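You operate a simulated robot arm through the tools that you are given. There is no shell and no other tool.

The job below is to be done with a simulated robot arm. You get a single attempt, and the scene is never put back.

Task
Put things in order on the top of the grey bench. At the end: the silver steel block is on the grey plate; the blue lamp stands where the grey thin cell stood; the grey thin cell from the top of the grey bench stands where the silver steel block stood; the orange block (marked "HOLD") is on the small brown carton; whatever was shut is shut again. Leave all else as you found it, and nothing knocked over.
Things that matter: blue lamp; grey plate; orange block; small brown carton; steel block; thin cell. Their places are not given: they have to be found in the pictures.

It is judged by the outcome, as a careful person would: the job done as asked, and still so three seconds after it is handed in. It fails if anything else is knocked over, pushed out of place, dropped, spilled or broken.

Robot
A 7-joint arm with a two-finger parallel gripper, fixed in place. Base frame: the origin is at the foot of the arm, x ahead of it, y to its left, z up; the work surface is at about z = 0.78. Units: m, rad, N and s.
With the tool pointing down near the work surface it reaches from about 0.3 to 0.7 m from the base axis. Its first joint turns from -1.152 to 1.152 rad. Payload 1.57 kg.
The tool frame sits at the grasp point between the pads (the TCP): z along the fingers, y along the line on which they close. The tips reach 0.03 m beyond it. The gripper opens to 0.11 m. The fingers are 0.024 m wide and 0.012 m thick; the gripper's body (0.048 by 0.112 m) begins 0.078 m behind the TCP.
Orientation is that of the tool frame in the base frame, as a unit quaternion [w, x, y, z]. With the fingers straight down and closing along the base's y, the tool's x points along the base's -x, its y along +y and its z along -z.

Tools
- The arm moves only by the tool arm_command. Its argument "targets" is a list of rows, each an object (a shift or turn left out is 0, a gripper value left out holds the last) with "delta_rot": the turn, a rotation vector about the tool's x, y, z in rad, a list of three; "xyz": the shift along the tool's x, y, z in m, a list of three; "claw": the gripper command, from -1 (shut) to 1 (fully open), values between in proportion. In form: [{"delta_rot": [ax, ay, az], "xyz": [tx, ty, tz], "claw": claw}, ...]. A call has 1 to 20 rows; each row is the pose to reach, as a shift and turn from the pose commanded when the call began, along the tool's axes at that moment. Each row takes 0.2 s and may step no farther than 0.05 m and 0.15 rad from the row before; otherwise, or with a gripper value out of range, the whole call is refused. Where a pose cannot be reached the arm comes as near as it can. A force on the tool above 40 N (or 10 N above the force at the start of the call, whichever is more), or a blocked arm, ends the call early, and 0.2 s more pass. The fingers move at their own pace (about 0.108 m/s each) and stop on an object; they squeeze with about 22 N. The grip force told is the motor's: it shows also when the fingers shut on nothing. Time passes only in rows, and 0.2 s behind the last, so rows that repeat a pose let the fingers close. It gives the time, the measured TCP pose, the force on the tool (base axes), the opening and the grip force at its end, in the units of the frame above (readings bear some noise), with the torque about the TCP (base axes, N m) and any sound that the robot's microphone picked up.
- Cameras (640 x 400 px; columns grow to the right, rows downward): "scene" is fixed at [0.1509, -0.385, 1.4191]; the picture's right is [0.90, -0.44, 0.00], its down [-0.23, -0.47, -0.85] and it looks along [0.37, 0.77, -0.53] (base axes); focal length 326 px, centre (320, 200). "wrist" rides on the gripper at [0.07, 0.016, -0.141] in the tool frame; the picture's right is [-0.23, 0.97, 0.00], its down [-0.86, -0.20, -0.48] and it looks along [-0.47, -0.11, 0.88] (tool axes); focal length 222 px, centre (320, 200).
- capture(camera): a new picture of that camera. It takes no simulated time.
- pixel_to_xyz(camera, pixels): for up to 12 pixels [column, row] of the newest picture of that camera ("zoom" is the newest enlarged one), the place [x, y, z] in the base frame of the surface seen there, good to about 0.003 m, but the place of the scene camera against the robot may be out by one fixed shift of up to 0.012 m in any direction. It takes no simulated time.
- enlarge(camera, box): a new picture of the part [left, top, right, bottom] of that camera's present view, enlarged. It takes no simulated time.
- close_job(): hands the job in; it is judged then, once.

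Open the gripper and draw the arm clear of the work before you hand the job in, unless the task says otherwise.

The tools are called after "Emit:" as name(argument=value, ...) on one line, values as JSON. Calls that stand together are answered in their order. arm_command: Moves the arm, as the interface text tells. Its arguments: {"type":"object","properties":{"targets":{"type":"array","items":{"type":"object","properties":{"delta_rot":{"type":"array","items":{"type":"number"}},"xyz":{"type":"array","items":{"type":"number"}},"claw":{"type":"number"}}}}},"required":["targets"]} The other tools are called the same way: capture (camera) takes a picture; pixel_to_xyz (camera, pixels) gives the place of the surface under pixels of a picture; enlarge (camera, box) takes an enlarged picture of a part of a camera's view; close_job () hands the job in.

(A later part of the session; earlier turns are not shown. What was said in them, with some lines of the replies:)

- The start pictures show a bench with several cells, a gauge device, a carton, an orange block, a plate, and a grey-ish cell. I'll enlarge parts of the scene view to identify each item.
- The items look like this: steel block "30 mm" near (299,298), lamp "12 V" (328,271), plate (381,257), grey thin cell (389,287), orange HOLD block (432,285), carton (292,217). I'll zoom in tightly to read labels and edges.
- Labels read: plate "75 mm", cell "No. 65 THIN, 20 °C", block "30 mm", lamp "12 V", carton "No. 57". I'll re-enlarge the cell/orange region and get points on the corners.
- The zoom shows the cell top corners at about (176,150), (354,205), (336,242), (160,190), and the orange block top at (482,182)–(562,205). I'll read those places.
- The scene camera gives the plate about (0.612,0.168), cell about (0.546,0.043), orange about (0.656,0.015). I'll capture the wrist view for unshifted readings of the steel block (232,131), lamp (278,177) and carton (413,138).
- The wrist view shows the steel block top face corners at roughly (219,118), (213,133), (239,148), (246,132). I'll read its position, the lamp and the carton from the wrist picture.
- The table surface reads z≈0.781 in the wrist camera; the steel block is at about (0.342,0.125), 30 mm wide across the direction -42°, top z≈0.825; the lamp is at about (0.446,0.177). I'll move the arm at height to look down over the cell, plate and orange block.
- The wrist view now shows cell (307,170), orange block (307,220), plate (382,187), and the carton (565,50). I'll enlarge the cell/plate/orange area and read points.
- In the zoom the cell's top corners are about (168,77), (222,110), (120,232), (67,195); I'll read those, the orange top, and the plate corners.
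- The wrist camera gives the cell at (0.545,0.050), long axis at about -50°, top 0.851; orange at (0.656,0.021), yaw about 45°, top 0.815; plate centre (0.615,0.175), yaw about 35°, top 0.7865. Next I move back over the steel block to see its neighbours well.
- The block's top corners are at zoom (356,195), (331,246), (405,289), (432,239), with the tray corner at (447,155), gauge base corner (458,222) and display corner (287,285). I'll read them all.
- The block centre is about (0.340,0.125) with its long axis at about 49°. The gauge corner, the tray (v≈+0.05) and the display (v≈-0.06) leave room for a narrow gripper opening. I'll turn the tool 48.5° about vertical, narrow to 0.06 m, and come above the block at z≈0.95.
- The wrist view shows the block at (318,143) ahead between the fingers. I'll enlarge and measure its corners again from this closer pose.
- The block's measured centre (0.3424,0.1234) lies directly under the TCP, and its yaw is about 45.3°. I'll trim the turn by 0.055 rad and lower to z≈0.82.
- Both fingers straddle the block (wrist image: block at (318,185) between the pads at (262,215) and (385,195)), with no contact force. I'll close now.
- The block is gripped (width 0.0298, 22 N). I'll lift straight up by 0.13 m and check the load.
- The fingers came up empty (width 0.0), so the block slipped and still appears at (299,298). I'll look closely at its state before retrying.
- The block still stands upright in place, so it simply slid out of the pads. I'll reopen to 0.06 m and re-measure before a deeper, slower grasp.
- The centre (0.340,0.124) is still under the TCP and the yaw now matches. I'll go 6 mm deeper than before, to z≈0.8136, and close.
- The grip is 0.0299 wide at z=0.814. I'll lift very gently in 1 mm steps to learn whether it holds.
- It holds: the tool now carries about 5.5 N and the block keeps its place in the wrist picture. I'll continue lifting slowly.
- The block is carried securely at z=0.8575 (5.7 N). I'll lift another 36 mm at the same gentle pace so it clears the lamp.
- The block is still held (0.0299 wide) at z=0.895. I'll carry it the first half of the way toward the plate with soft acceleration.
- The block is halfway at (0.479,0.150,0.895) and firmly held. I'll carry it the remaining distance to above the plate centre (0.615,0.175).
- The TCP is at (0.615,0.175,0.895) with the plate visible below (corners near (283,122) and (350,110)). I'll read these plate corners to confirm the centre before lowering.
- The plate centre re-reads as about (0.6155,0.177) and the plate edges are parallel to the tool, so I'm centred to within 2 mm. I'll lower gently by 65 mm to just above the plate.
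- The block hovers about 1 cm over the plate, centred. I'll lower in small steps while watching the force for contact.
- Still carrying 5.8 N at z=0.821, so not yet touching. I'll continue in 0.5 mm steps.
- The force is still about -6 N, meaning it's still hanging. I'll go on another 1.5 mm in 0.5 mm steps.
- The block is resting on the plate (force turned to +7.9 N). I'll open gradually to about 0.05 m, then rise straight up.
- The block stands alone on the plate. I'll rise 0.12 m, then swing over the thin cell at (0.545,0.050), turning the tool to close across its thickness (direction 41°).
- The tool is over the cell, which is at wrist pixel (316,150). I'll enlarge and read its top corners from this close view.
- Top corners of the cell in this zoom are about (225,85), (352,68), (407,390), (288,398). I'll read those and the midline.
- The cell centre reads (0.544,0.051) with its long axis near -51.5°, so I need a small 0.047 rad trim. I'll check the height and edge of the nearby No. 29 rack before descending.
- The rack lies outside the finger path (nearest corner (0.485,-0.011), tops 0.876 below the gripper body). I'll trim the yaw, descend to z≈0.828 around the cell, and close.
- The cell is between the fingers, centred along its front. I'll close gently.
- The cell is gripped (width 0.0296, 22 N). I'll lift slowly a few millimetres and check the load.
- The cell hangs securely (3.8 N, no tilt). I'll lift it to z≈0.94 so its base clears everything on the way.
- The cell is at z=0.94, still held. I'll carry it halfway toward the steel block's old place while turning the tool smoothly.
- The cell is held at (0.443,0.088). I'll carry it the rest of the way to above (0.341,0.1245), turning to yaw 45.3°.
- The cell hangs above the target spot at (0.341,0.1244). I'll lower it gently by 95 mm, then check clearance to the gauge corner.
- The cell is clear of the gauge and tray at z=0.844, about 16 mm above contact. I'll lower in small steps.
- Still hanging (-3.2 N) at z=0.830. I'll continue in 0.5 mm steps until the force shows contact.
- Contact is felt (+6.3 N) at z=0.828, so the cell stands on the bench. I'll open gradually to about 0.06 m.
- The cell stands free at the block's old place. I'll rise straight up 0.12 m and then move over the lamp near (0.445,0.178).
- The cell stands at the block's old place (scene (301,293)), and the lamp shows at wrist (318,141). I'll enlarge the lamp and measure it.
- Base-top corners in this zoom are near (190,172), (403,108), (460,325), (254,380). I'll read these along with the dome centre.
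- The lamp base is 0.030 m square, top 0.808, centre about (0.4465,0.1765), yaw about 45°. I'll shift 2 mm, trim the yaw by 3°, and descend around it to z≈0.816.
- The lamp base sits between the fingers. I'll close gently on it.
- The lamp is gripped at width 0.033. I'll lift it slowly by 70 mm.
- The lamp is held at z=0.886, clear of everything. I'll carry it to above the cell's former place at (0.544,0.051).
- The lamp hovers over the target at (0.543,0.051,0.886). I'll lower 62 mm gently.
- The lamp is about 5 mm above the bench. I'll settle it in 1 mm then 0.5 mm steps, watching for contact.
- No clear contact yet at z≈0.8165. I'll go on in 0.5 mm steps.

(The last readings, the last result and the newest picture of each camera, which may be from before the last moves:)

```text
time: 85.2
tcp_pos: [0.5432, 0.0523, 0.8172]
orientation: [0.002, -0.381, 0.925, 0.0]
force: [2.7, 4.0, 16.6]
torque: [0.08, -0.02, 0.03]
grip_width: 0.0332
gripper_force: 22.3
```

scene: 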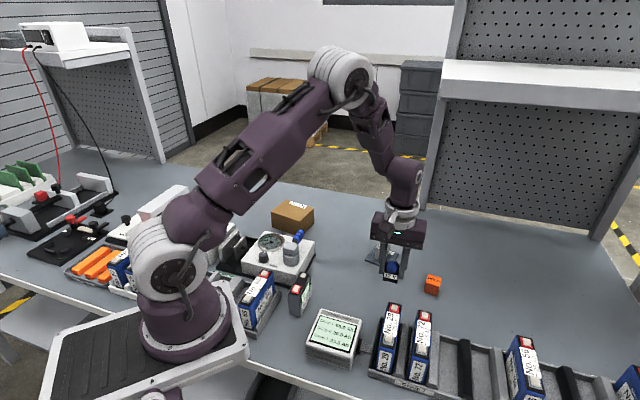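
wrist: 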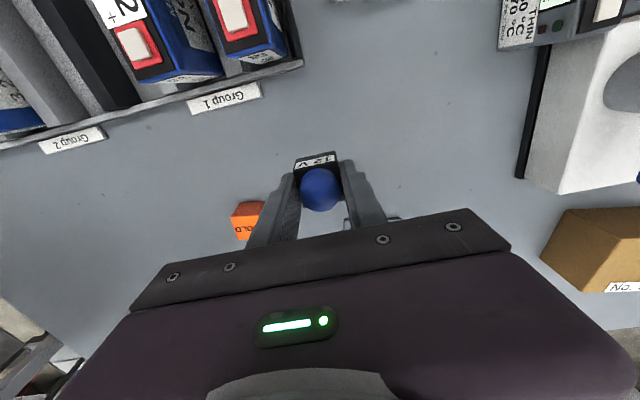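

Contact is firm (+16.6 N). I'll back off by 0.7 mm and release gradually.

Emit:
arm_command(targets=[{"xyz": [0, 0, -0.0007]}, {"xyz": [0, 0, -0.0007], "claw": -0.38}, {"xyz": [0, 0, -0.0007], "claw": -0.3}, {"xyz": [0, 0, -0.0007], "claw": -0.15}, {"xyz": [0, 0, -0.0007], "claw": 0.0}, {"xyz": [0, 0, -0.0007], "claw": 0.09}, {"xyz": [0, 0, -0.0007], "claw": 0.09}])

Emit:
capture(camera="wrist")

Emit:
enlarge(camera="scene", box=[340, 235, 452, 305])

```text
time: 86.8
tcp_pos: [0.5419, 0.0519, 0.817]
orientation: [-0.001, -0.381, 0.925, -0.001]
force: [-0.5, 0.2, -0.2]
torque: [0.0, 0.03, 0.0]
grip_width: 0.0599
gripper_force: 0.1
```

```text
taken
```

wrist: 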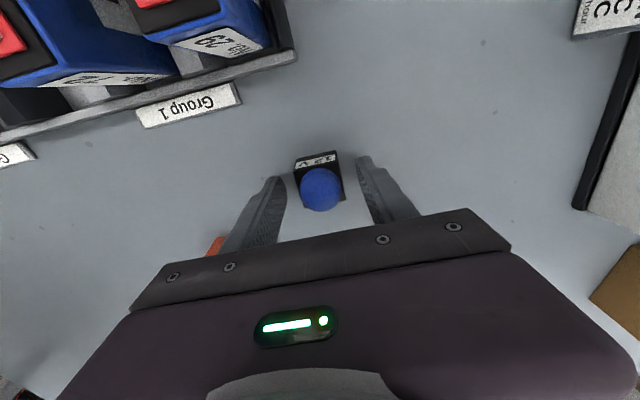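

```text
5.71 times, centred on (396, 270) of scene
```

zoom: 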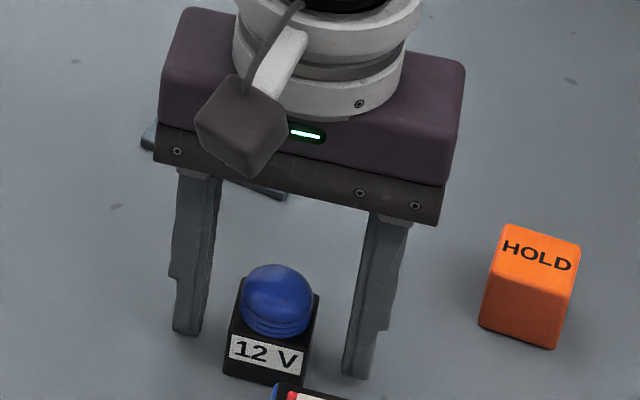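

The lamp stands where the cell was. I'll rise 0.13 m and move above the orange block near (0.656,0.021).

Emit:
arm_command(targets=[{"xyz": [0, 0, -0.005]}, {"xyz": [0, 0, -0.02]}, {"xyz": [0, 0, -0.045]}, {"xyz": [0, 0, -0.075]}, {"xyz": [0, 0, -0.105]}, {"xyz": [0, 0, -0.13]}, {"xyz": [-0.01, -0.017, -0.13]}, {"xyz": [-0.025, -0.043, -0.13]}, {"xyz": [-0.04, -0.0686, -0.13]}, {"xyz": [-0.052, -0.089, -0.13]}, {"xyz": [-0.0589, -0.101, -0.13]}, {"xyz": [-0.0589, -0.101, -0.13]}])

Emit:
capture(camera="wrist")

Emit:
enlarge(camera="wrist", box=[282, 115, 354, 160])

```text
time: 89.4
tcp_pos: [0.6578, 0.0206, 0.9467]
orientation: [0.0, -0.381, 0.924, 0.0]
force: [0.1, -0.2, 0.0]
torque: [0.0, 0.01, -0.01]
grip_width: 0.0598
gripper_force: 0.0
```

```text
taken
```

wrist: 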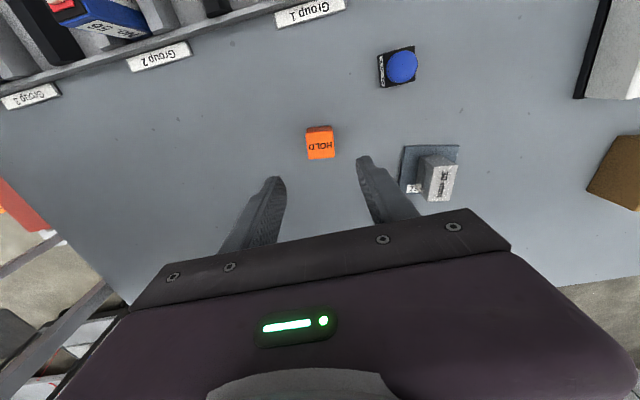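

```text
8.89 times, centred on (318, 138) of wrist
```

zoom: 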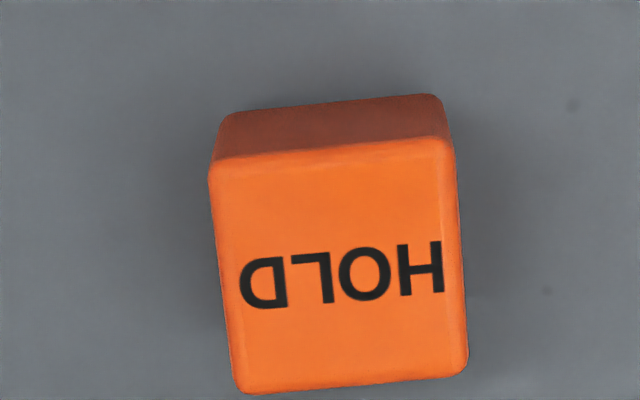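

The orange block is centred under the tool and turned about 7° clockwise from it. I'll read its corners to confirm, and also read the carton's top corners from the scene view.

Emit:
pixel_to_xyz(camera="zoom", pixels=[[218, 172], [446, 148], [460, 365], [240, 386], [340, 220], [332, 154], [350, 375]])

Emit:
enlarge(camera="scene", box=[240, 180, 336, 240])

```text
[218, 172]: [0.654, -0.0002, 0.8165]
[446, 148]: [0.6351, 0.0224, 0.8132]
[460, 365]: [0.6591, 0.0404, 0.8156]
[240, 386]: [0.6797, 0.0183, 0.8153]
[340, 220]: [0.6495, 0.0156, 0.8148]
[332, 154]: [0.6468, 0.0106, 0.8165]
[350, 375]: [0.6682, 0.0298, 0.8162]
```

```text
6.67 times, centred on (288, 210) of scene
```

zoom: 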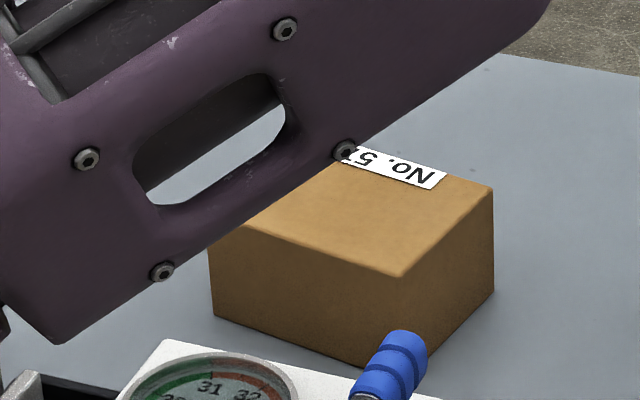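

The orange block centre is (0.657,0.020), yaw about 38°. I'll trim by 0.12 rad and descend around it to z≈0.816.

Emit:
arm_command(targets=[{"xyz": [0, 0, 0.01], "delta_rot": [0, 0, 0.06]}, {"xyz": [0, 0, 0.03], "delta_rot": [0, 0, 0.12]}, {"xyz": [0, 0, 0.055], "delta_rot": [0, 0, 0.12]}, {"xyz": [0, 0, 0.08], "delta_rot": [0, 0, 0.12]}, {"xyz": [0, 0, 0.105], "delta_rot": [0, 0, 0.12]}, {"xyz": [0, 0, 0.122], "delta_rot": [0, 0, 0.12]}, {"xyz": [0, 0, 0.131], "delta_rot": [0, 0, 0.12]}, {"xyz": [0, 0, 0.131], "delta_rot": [0, 0, 0.12]}])

Emit:
capture(camera="wrist")

Emit:
enlarge(camera="scene", box=[370, 235, 482, 305])

```text
time: 91.2
tcp_pos: [0.6583, 0.0219, 0.8155]
orientation: [0.001, -0.325, 0.946, 0.001]
force: [0.1, 0.9, -0.3]
torque: [0.0, 0.0, 0.01]
grip_width: 0.0599
gripper_force: 0.1
```

```text
taken
```

wrist: 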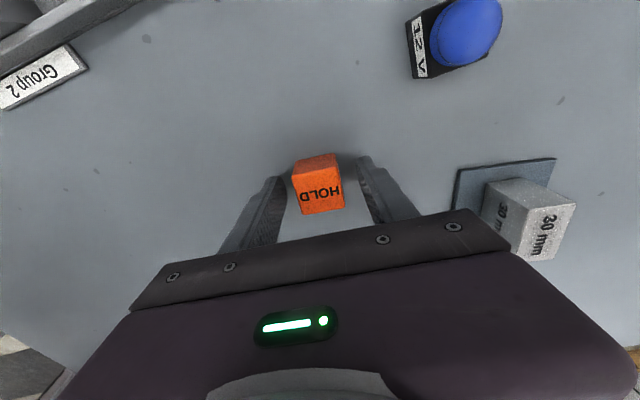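

```text
5.71 times, centred on (426, 270) of scene
```

zoom: 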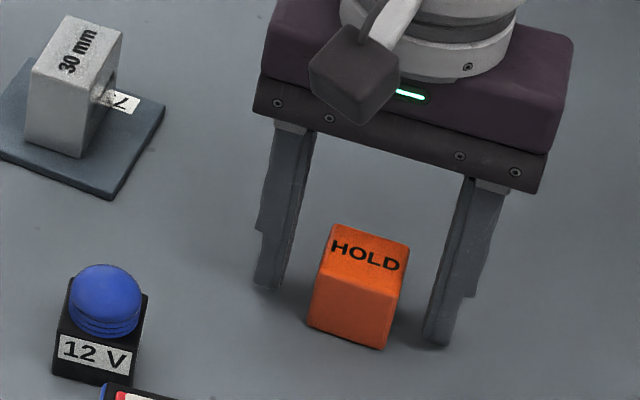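

The orange block is between the fingers; the lamp and steel block stand well. I'll close gently on it.

Emit:
arm_command(targets=[{"claw": -0.2}, {"claw": -0.35}, {"claw": -0.45}, {"claw": -1}, {"claw": -1}, {"claw": -1}, {"claw": -1}])

Emit:
arm_command(targets=[{"xyz": [0, 0, -0.0005]}, {"xyz": [0, 0, -0.001]}, {"xyz": [0, 0, -0.002]}, {"xyz": [0, 0, -0.004]}, {"xyz": [0, 0, -0.007]}, {"xyz": [0, 0, -0.01]}])

Emit:
enlarge(camera="scene", box=[370, 235, 482, 305])

```text
time: 92.8
tcp_pos: [0.6572, 0.0224, 0.8166]
orientation: [0.0, -0.325, 0.946, 0.0]
force: [-0.1, 0.4, -0.8]
torque: [0.04, 0.05, -0.01]
grip_width: 0.0331
gripper_force: 22.0
```

```text
time: 94.2
tcp_pos: [0.6572, 0.0208, 0.8255]
orientation: [0.0, -0.325, 0.946, 0.0]
force: [-0.5, -0.1, 0.5]
torque: [-0.02, 0.02, 0.0]
grip_width: 0.033
gripper_force: 21.9
```

```text
5.71 times, centred on (426, 270) of scene
```

zoom: 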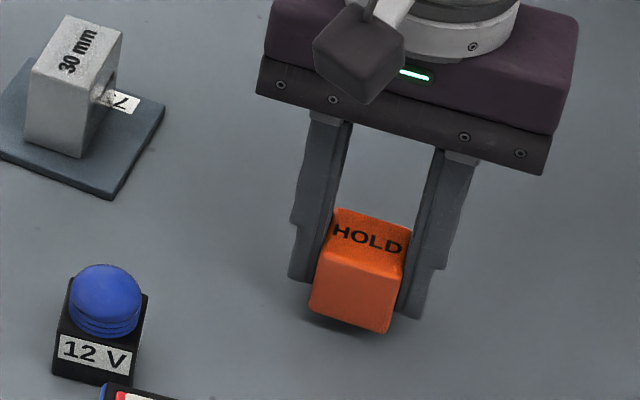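

The block is held (0.033 wide) and light. I'll lift to z≈0.955.

Emit:
arm_command(targets=[{"xyz": [0, 0, -0.002]}, {"xyz": [0, 0, -0.006]}, {"xyz": [0, 0, -0.013]}, {"xyz": [0, 0, -0.023]}, {"xyz": [0, 0, -0.035]}, {"xyz": [0, 0, -0.048]}, {"xyz": [0, 0, -0.061]}, {"xyz": [0, 0, -0.074]}, {"xyz": [0, 0, -0.087]}, {"xyz": [0, 0, -0.1]}, {"xyz": [0, 0, -0.112]}, {"xyz": [0, 0, -0.121]}, {"xyz": [0, 0, -0.127]}, {"xyz": [0, 0, -0.13]}])

Emit:
capture(camera="wrist")

```text
time: 97.2
tcp_pos: [0.6564, 0.0211, 0.9555]
orientation: [0.0, -0.324, 0.946, -0.001]
force: [-0.5, 0.6, -1.2]
torque: [0.0, 0.02, -0.01]
grip_width: 0.0328
gripper_force: 22.3
```

```text
taken
```

wrist: 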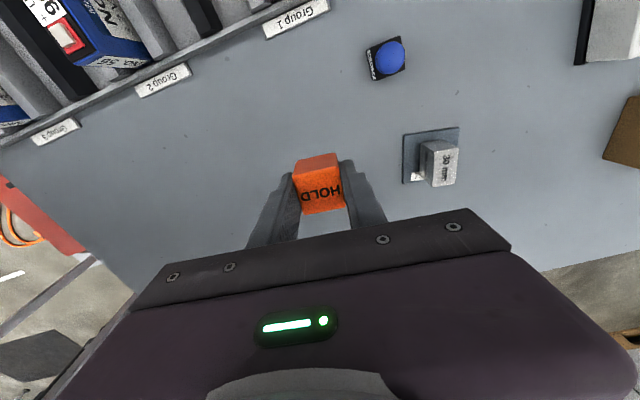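

The block is at z=0.956. I'll move across toward (0.50,0.29) while turning back to yaw 0, so that the wrist camera sees the carton.

Emit:
arm_command(targets=[{"xyz": [-0.0003, 0.0023, 0], "delta_rot": [0, 0, 0.005]}, {"xyz": [-0.0009, 0.007, 0], "delta_rot": [0, 0, 0.015]}, {"xyz": [-0.0022, 0.0164, 0], "delta_rot": [0, 0, 0.0351]}, {"xyz": [-0.0041, 0.0304, 0], "delta_rot": [0, 0, 0.0652]}, {"xyz": [-0.0066, 0.0491, 0], "delta_rot": [0, 0, 0.1053]}, {"xyz": [-0.0095, 0.0702, 0], "delta_rot": [0, 0, 0.1505]}, {"xyz": [-0.0123, 0.0912, 0], "delta_rot": [0, 0, 0.1956]}, {"xyz": [-0.0151, 0.1122, 0], "delta_rot": [0, 0, 0.2407]}, {"xyz": [-0.018, 0.1333, 0], "delta_rot": [0, 0, 0.2859]}, {"xyz": [-0.0208, 0.1544, 0], "delta_rot": [0, 0, 0.331]}, {"xyz": [-0.0236, 0.1754, 0], "delta_rot": [0, 0, 0.3761]}, {"xyz": [-0.0265, 0.1965, 0], "delta_rot": [0, 0, 0.4213]}, {"xyz": [-0.0293, 0.2175, 0], "delta_rot": [0, 0, 0.4664]}, {"xyz": [-0.0321, 0.2385, 0], "delta_rot": [0, 0, 0.5115]}, {"xyz": [-0.035, 0.2596, 0], "delta_rot": [0, 0, 0.5567]}, {"xyz": [-0.0375, 0.2783, 0], "delta_rot": [0, 0, 0.5968]}, {"xyz": [-0.0394, 0.2923, 0], "delta_rot": [0, 0, 0.6269]}, {"xyz": [-0.0407, 0.3017, 0], "delta_rot": [0, 0, 0.647]}, {"xyz": [-0.0413, 0.3064, 0], "delta_rot": [0, 0, 0.657]}, {"xyz": [-0.0416, 0.3087, 0], "delta_rot": [0, 0, 0.662]}])

Emit:
capture(camera="wrist")

Emit:
capture(camera="scene")

```text
time: 101.4
tcp_pos: [0.4998, 0.291, 0.9565]
orientation: [0.001, 0.0, 1.0, 0.0]
force: [-0.2, 0.5, -0.5]
torque: [0.01, 0.02, 0.0]
grip_width: 0.0333
gripper_force: 22.3
```

```text
taken
```

wrist: 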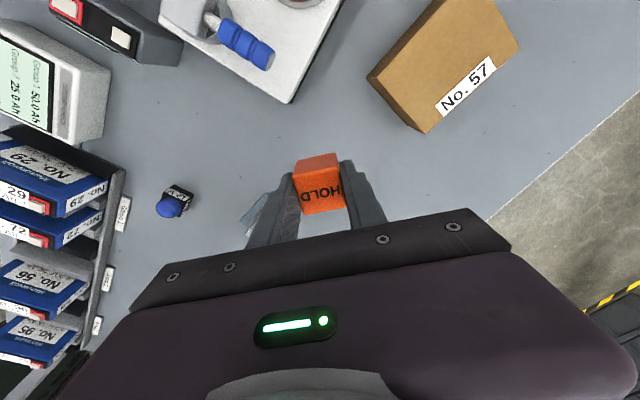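

```text
taken
```

scene: 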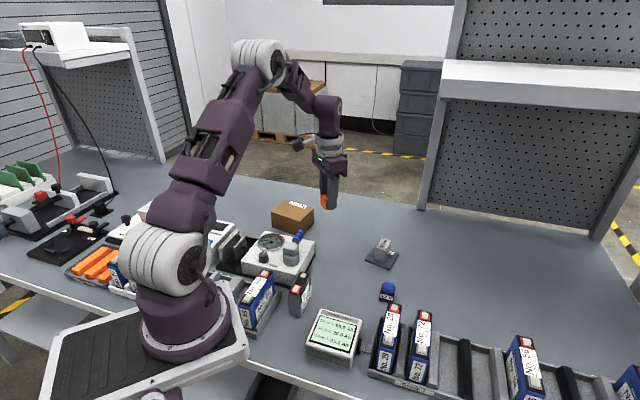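

The carton is at the upper right of the wrist view (367–520, 0–132). I'll enlarge it and read its top corners.

Emit:
enlarge(camera="wrist", box=[340, 0, 548, 130])

Emit:
enlarge(camera="wrist", box=[340, 10, 548, 140])

```text
3.08 times, centred on (444, 65) of wrist
```

zoom: 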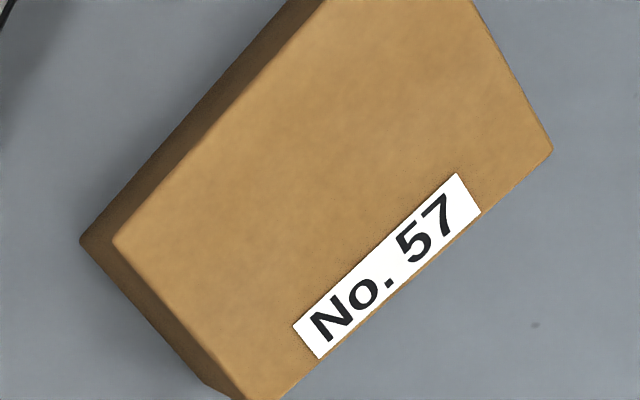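

```text
3.08 times, centred on (444, 75) of wrist
```

zoom: 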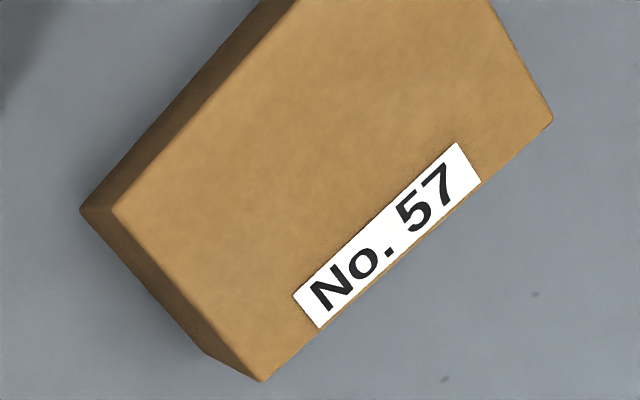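

Emit:
pixel_to_xyz(camera="zoom", pixels=[[118, 212], [262, 376], [549, 120], [300, 4], [330, 190], [490, 4], [190, 297], [405, 248], [84, 212], [210, 110], [520, 60]])

```text
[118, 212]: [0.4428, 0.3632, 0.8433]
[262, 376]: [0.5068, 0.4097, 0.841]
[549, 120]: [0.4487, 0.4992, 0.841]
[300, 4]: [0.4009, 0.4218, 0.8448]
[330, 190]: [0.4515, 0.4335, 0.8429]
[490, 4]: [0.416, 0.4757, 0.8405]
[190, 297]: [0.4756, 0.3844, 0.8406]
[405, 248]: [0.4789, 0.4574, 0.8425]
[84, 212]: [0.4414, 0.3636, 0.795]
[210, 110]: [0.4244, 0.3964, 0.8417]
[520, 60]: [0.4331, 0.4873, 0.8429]
```

The carton's top (z≈0.842) has corners (0.443,0.363), (0.507,0.410), (0.449,0.499), giving a centre near (0.4457,0.431) and yaw 36°. I'll carry the block above that centre.

Emit:
arm_command(targets=[{"xyz": [0.0004, 0.0011, 0], "delta_rot": [0, 0, -0.0048]}, {"xyz": [0.0012, 0.0032, 0], "delta_rot": [0, 0, -0.0143]}, {"xyz": [0.0029, 0.0074, 0], "delta_rot": [0, 0, -0.0333]}, {"xyz": [0.0053, 0.0138, 0], "delta_rot": [0, 0, -0.0619]}, {"xyz": [0.0086, 0.0223, 0], "delta_rot": [0, 0, -0.0999]}, {"xyz": [0.0123, 0.0319, 0], "delta_rot": [0, 0, -0.1427]}, {"xyz": [0.016, 0.0414, 0], "delta_rot": [0, 0, -0.1856]}, {"xyz": [0.0197, 0.051, 0], "delta_rot": [0, 0, -0.2283]}, {"xyz": [0.0234, 0.0605, 0], "delta_rot": [0, 0, -0.2712]}, {"xyz": [0.0271, 0.0701, 0], "delta_rot": [0, 0, -0.314]}, {"xyz": [0.0307, 0.0797, 0], "delta_rot": [0, 0, -0.3568]}, {"xyz": [0.0344, 0.0892, 0], "delta_rot": [0, 0, -0.3997]}, {"xyz": [0.0381, 0.0988, 0], "delta_rot": [0, 0, -0.4424]}, {"xyz": [0.0418, 0.1083, 0], "delta_rot": [0, 0, -0.4853]}, {"xyz": [0.0455, 0.1179, 0], "delta_rot": [0, 0, -0.5281]}, {"xyz": [0.0488, 0.1264, 0], "delta_rot": [0, 0, -0.5661]}, {"xyz": [0.0512, 0.1328, 0], "delta_rot": [0, 0, -0.5947]}, {"xyz": [0.0529, 0.137, 0], "delta_rot": [0, 0, -0.6137]}, {"xyz": [0.0537, 0.1391, 0], "delta_rot": [0, 0, -0.6232]}, {"xyz": [0.0541, 0.1402, 0], "delta_rot": [0, 0, -0.628]}])

Emit:
capture(camera="wrist")

Emit:
enlarge(camera="scene", box=[220, 130, 364, 220])

```text
time: 105.6
tcp_pos: [0.4462, 0.4305, 0.9561]
orientation: [0.0, -0.309, 0.951, 0.0]
force: [-0.3, 0.8, -2.0]
torque: [0.03, 0.01, -0.02]
grip_width: 0.033
gripper_force: 21.4
```

```text
taken
```

wrist: 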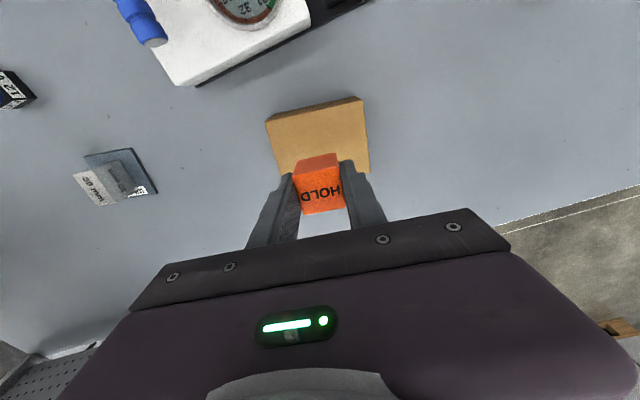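

```text
4.44 times, centred on (292, 175) of scene
```

zoom: 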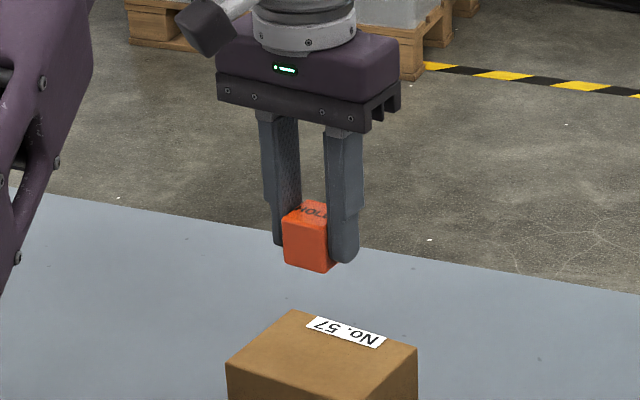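

Block is above the carton. I'll verify the two visible carton corners in the wrist view before lowering.

Emit:
pixel_to_xyz(camera="wrist", pixels=[[270, 124], [358, 102], [365, 165], [284, 168], [315, 112], [320, 135]])

Emit:
enlarge(camera="wrist", box=[256, 85, 384, 165])

```text
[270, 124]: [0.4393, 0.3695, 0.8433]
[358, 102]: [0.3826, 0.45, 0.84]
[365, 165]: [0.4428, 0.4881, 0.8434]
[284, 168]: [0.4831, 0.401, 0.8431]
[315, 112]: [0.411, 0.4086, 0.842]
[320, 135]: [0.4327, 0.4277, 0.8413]
```

```text
5.00 times, centred on (320, 125) of wrist
```

zoom: 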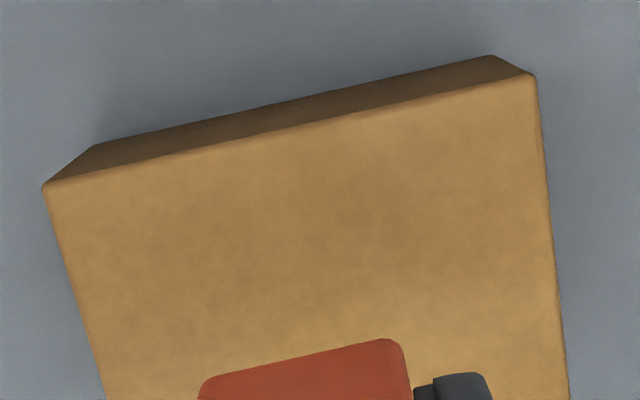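

The carton corners confirm the centre near (0.444,0.431), within 2 mm of the TCP. I'll lower 68 mm gently.

Emit:
arm_command(targets=[{"xyz": [0, 0, 0.001]}, {"xyz": [0, 0, 0.004]}, {"xyz": [0, 0, 0.009]}, {"xyz": [0, 0, 0.015]}, {"xyz": [0, 0, 0.021]}, {"xyz": [0, 0, 0.027]}, {"xyz": [0, 0, 0.033]}, {"xyz": [0, 0, 0.039]}, {"xyz": [0, 0, 0.045]}, {"xyz": [0, 0, 0.051]}, {"xyz": [0, 0, 0.057]}, {"xyz": [0, 0, 0.062]}, {"xyz": [0, 0, 0.066]}, {"xyz": [0, 0, 0.069]}, {"xyz": [0, 0, 0.07]}])

Emit:
enlarge(camera="scene", box=[240, 170, 352, 240])

```text
time: 108.8
tcp_pos: [0.4463, 0.4316, 0.8864]
orientation: [-0.001, -0.309, 0.951, 0.0]
force: [-0.1, 0.3, -0.7]
torque: [0.0, -0.02, -0.01]
grip_width: 0.033
gripper_force: 22.0
```

```text
5.71 times, centred on (296, 205) of scene
```

zoom: 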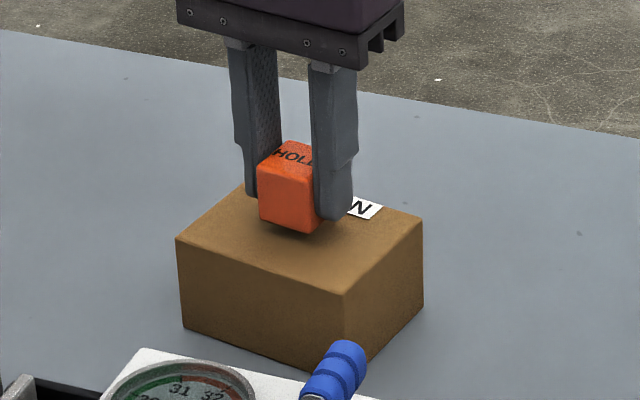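

The block is about 9 mm above the carton, well centred. I'll settle it in small steps, watching the force.

Emit:
arm_command(targets=[{"xyz": [0, 0, 0.002]}, {"xyz": [0, 0, 0.004]}, {"xyz": [0, 0, 0.005]}, {"xyz": [0, 0, 0.006]}, {"xyz": [0, 0, 0.007]}, {"xyz": [0, 0, 0.007]}])

Emit:
enlarge(camera="scene", box=[260, 180, 324, 220])

```text
time: 110.2
tcp_pos: [0.4467, 0.4298, 0.8803]
orientation: [0.0, -0.309, 0.951, 0.0]
force: [0.4, 0.6, 0.2]
torque: [0.01, 0.01, 0.01]
grip_width: 0.0327
gripper_force: 22.2
```

```text
10.00 times, centred on (292, 200) of scene
```

zoom: 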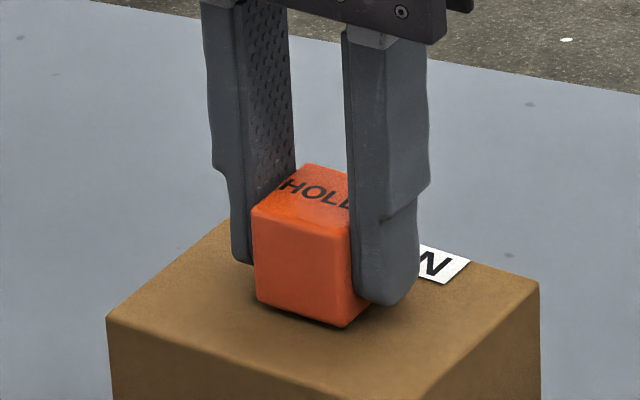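

No contact yet (force near zero) at z≈0.880. I'll continue in 0.5 mm steps.

Emit:
arm_command(targets=[{"xyz": [0, 0, 0.0005]}, {"xyz": [0, 0, 0.001]}, {"xyz": [0, 0, 0.0015]}, {"xyz": [0, 0, 0.0015]}])

```text
time: 111.2
tcp_pos: [0.4459, 0.4314, 0.8792]
orientation: [0.0, -0.309, 0.951, 0.0]
force: [0.5, -0.8, 1.6]
torque: [-0.02, 0.01, 0.01]
grip_width: 0.0331
gripper_force: 21.7
```

The force is just beginning to rise (1.6 N). One more half-millimetre to be sure of contact.

Emit:
arm_command(targets=[{"xyz": [0, 0, 0.0004]}, {"xyz": [0, 0, 0.0008]}, {"xyz": [0, 0, 0.0008]}])

```text
time: 112.0
tcp_pos: [0.4459, 0.4304, 0.8776]
orientation: [0.002, -0.309, 0.951, 0.001]
force: [0.9, 1.1, 13.4]
torque: [-0.02, 0.04, 0.02]
grip_width: 0.0331
gripper_force: 22.6
```

Contact is firm (+13.4 N). I'll back off 0.7 mm and release gradually.

Emit:
arm_command(targets=[{"xyz": [0, 0, -0.0007]}, {"xyz": [0, 0, -0.0007], "claw": -0.38}, {"xyz": [0, 0, -0.0007], "claw": -0.3}, {"xyz": [0, 0, -0.0007], "claw": -0.15}, {"xyz": [0, 0, -0.0007], "claw": 0.0}, {"xyz": [0, 0, -0.0007], "claw": 0.0}])

Emit:
enlarge(camera="scene", box=[240, 170, 352, 240])

Emit:
capture(camera="wrist")

```text
time: 113.4
tcp_pos: [0.4462, 0.4302, 0.8784]
orientation: [0.0, -0.307, 0.952, 0.0]
force: [-0.4, -0.7, -0.9]
torque: [-0.02, 0.01, -0.01]
grip_width: 0.055
gripper_force: 0.1
```

```text
5.71 times, centred on (296, 205) of scene
```

zoom: 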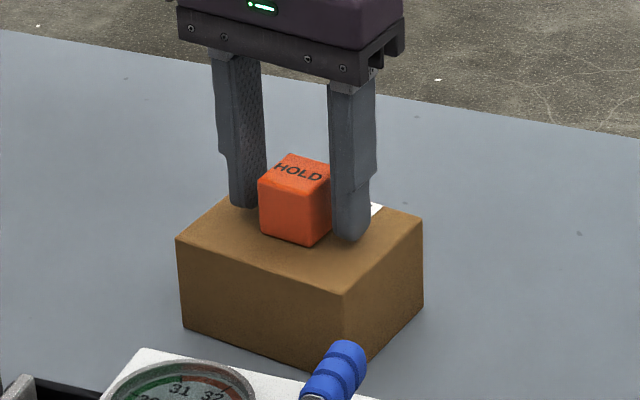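

```text
taken
```

wrist: 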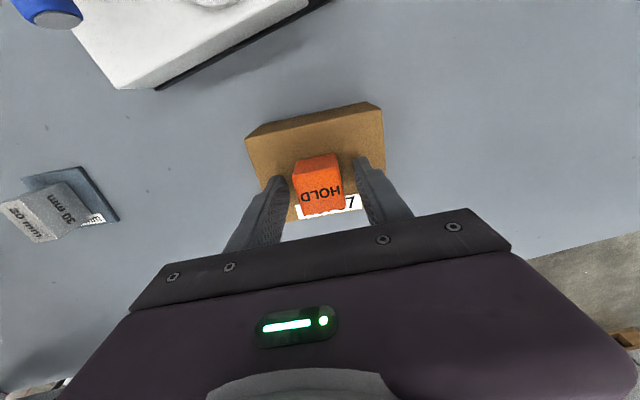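

The orange block stands on the carton. I'll rise straight up by 0.17 m, then return toward the starting pose, clear of the work.

Emit:
arm_command(targets=[{"xyz": [0, 0, -0.005]}, {"xyz": [0, 0, -0.02]}, {"xyz": [0, 0, -0.045]}, {"xyz": [0, 0, -0.075]}, {"xyz": [0, 0, -0.105]}, {"xyz": [0, 0, -0.135]}, {"xyz": [0, 0, -0.165]}, {"xyz": [0, 0, -0.19]}, {"xyz": [0.02, -0.01, -0.198], "delta_rot": [0, 0, 0.1], "claw": 1}, {"xyz": [0.045, -0.02, -0.198], "delta_rot": [0, 0, 0.22]}, {"xyz": [0.07, -0.03, -0.198], "delta_rot": [0, 0, 0.34]}, {"xyz": [0.095, -0.045, -0.198], "delta_rot": [0, 0, 0.46]}, {"xyz": [0.12, -0.06, -0.198], "delta_rot": [0, 0, 0.57]}, {"xyz": [0.14, -0.07, -0.198], "delta_rot": [0, 0, 0.628]}, {"xyz": [0.153, -0.077, -0.198], "delta_rot": [0, 0, 0.628]}, {"xyz": [0.153, -0.077, -0.198], "delta_rot": [0, 0, 0.628]}])

Emit:
capture(camera="wrist")

Emit:
capture(camera="scene")

```text
time: 116.8
tcp_pos: [0.3669, 0.2779, 1.075]
orientation: [0.0, 0.001, 1.0, 0.0]
force: [0.6, -0.5, -0.3]
torque: [0.01, 0.0, -0.01]
grip_width: 0.11
gripper_force: 0.0
```

```text
taken
```

wrist: 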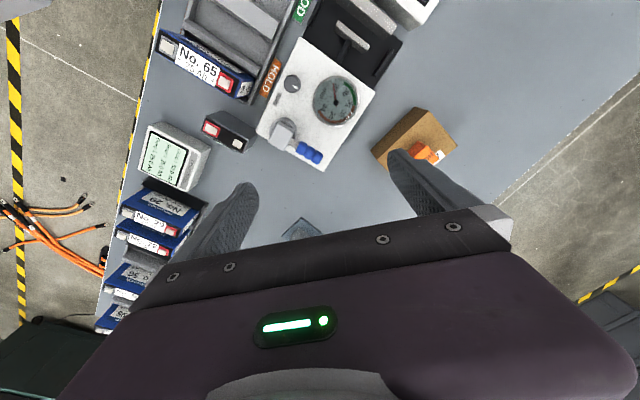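

```text
taken
```

scene: 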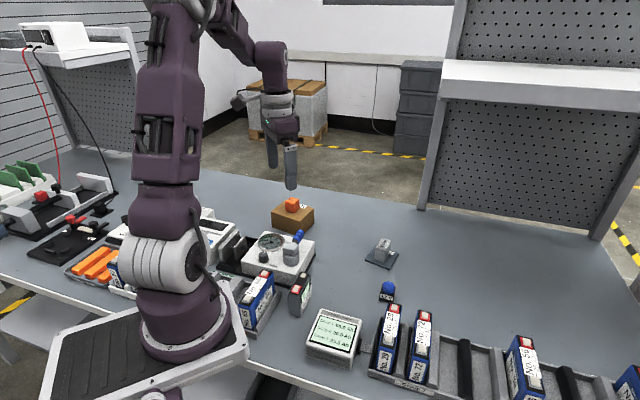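

The arm is back at its start pose with the gripper open; scene shows cell (301,293), lamp (388,291), steel block on plate (382,250), orange on carton (292,205). I'll zoom in to verify each.

Emit:
enlarge(camera="scene", box=[220, 190, 460, 340])

Emit:
enlarge(camera="scene", box=[346, 225, 442, 305])

Emit:
pixel_to_xyz(camera="scene", pixels=[[387, 289], [301, 283], [382, 244], [292, 202]])

Emit:
enlarge(camera="wrist", box=[90, 0, 490, 250])

```text
2.67 times, centred on (340, 265) of scene
```

zoom: 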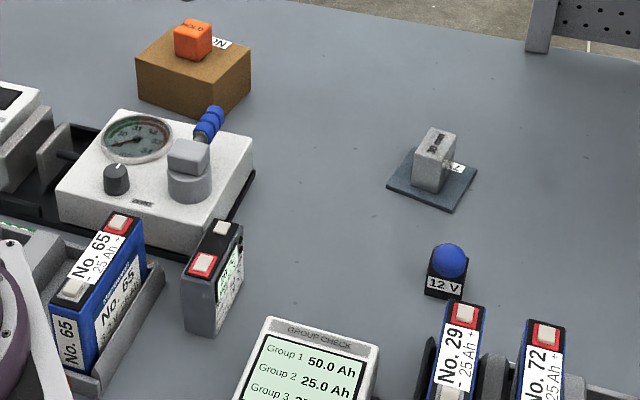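

```text
5.00 times, centred on (394, 265) of scene
```

zoom: 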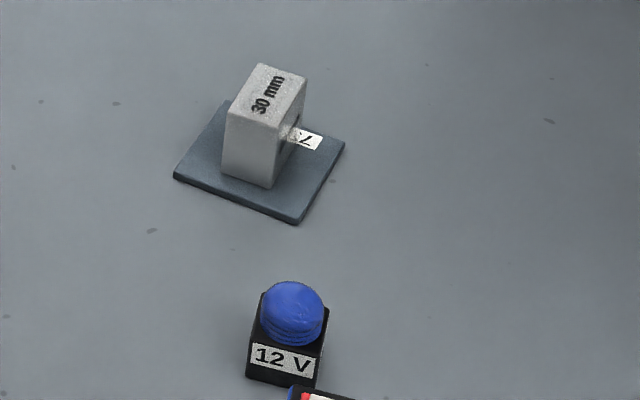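

```text
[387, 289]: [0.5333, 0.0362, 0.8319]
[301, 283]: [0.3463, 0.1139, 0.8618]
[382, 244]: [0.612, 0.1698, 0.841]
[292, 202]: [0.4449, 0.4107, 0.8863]
```

```text
1.60 times, centred on (290, 125) of wrist
```

zoom: 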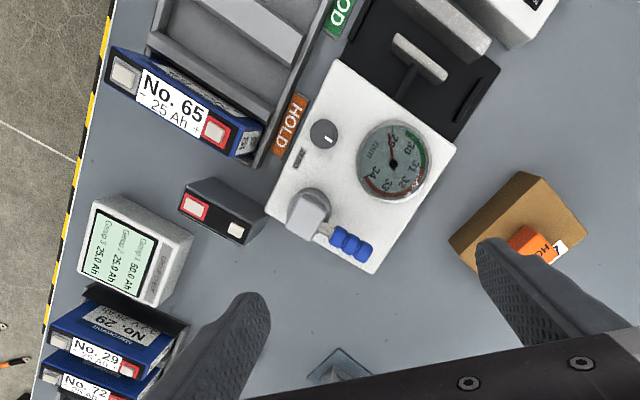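

All four items are in place and upright: the steel block is on the plate, the cell at the block's old spot, the lamp at the cell's old spot, and the orange block on the carton. Nothing was opened along the way and the arm is clear with an open gripper, so I hand the job in.

Emit:
close_job()

```text
The job is handed in.
```

The job is done and handed in. The last pictures showed every item upright and in its place:

- **Steel block:** it stands in the middle of the grey plate.
- **Thin cell:** it stands where the steel block stood, set along the same line and clear of the gauge corner.
- **Blue lamp:** it stands where the thin cell stood, within about 2 mm by the arm's readings.
- **Orange "HOLD" block:** it rests in the middle of the carton top; the carton showed no visible shift.

On the first try the steel block slipped out of the fingers during the lift. It stayed upright in place, and a deeper, slower grasp held it.

I opened nothing, so there was nothing to shut again. I saw nothing else moved or knocked over. The arm is back at its starting pose with the gripper open.
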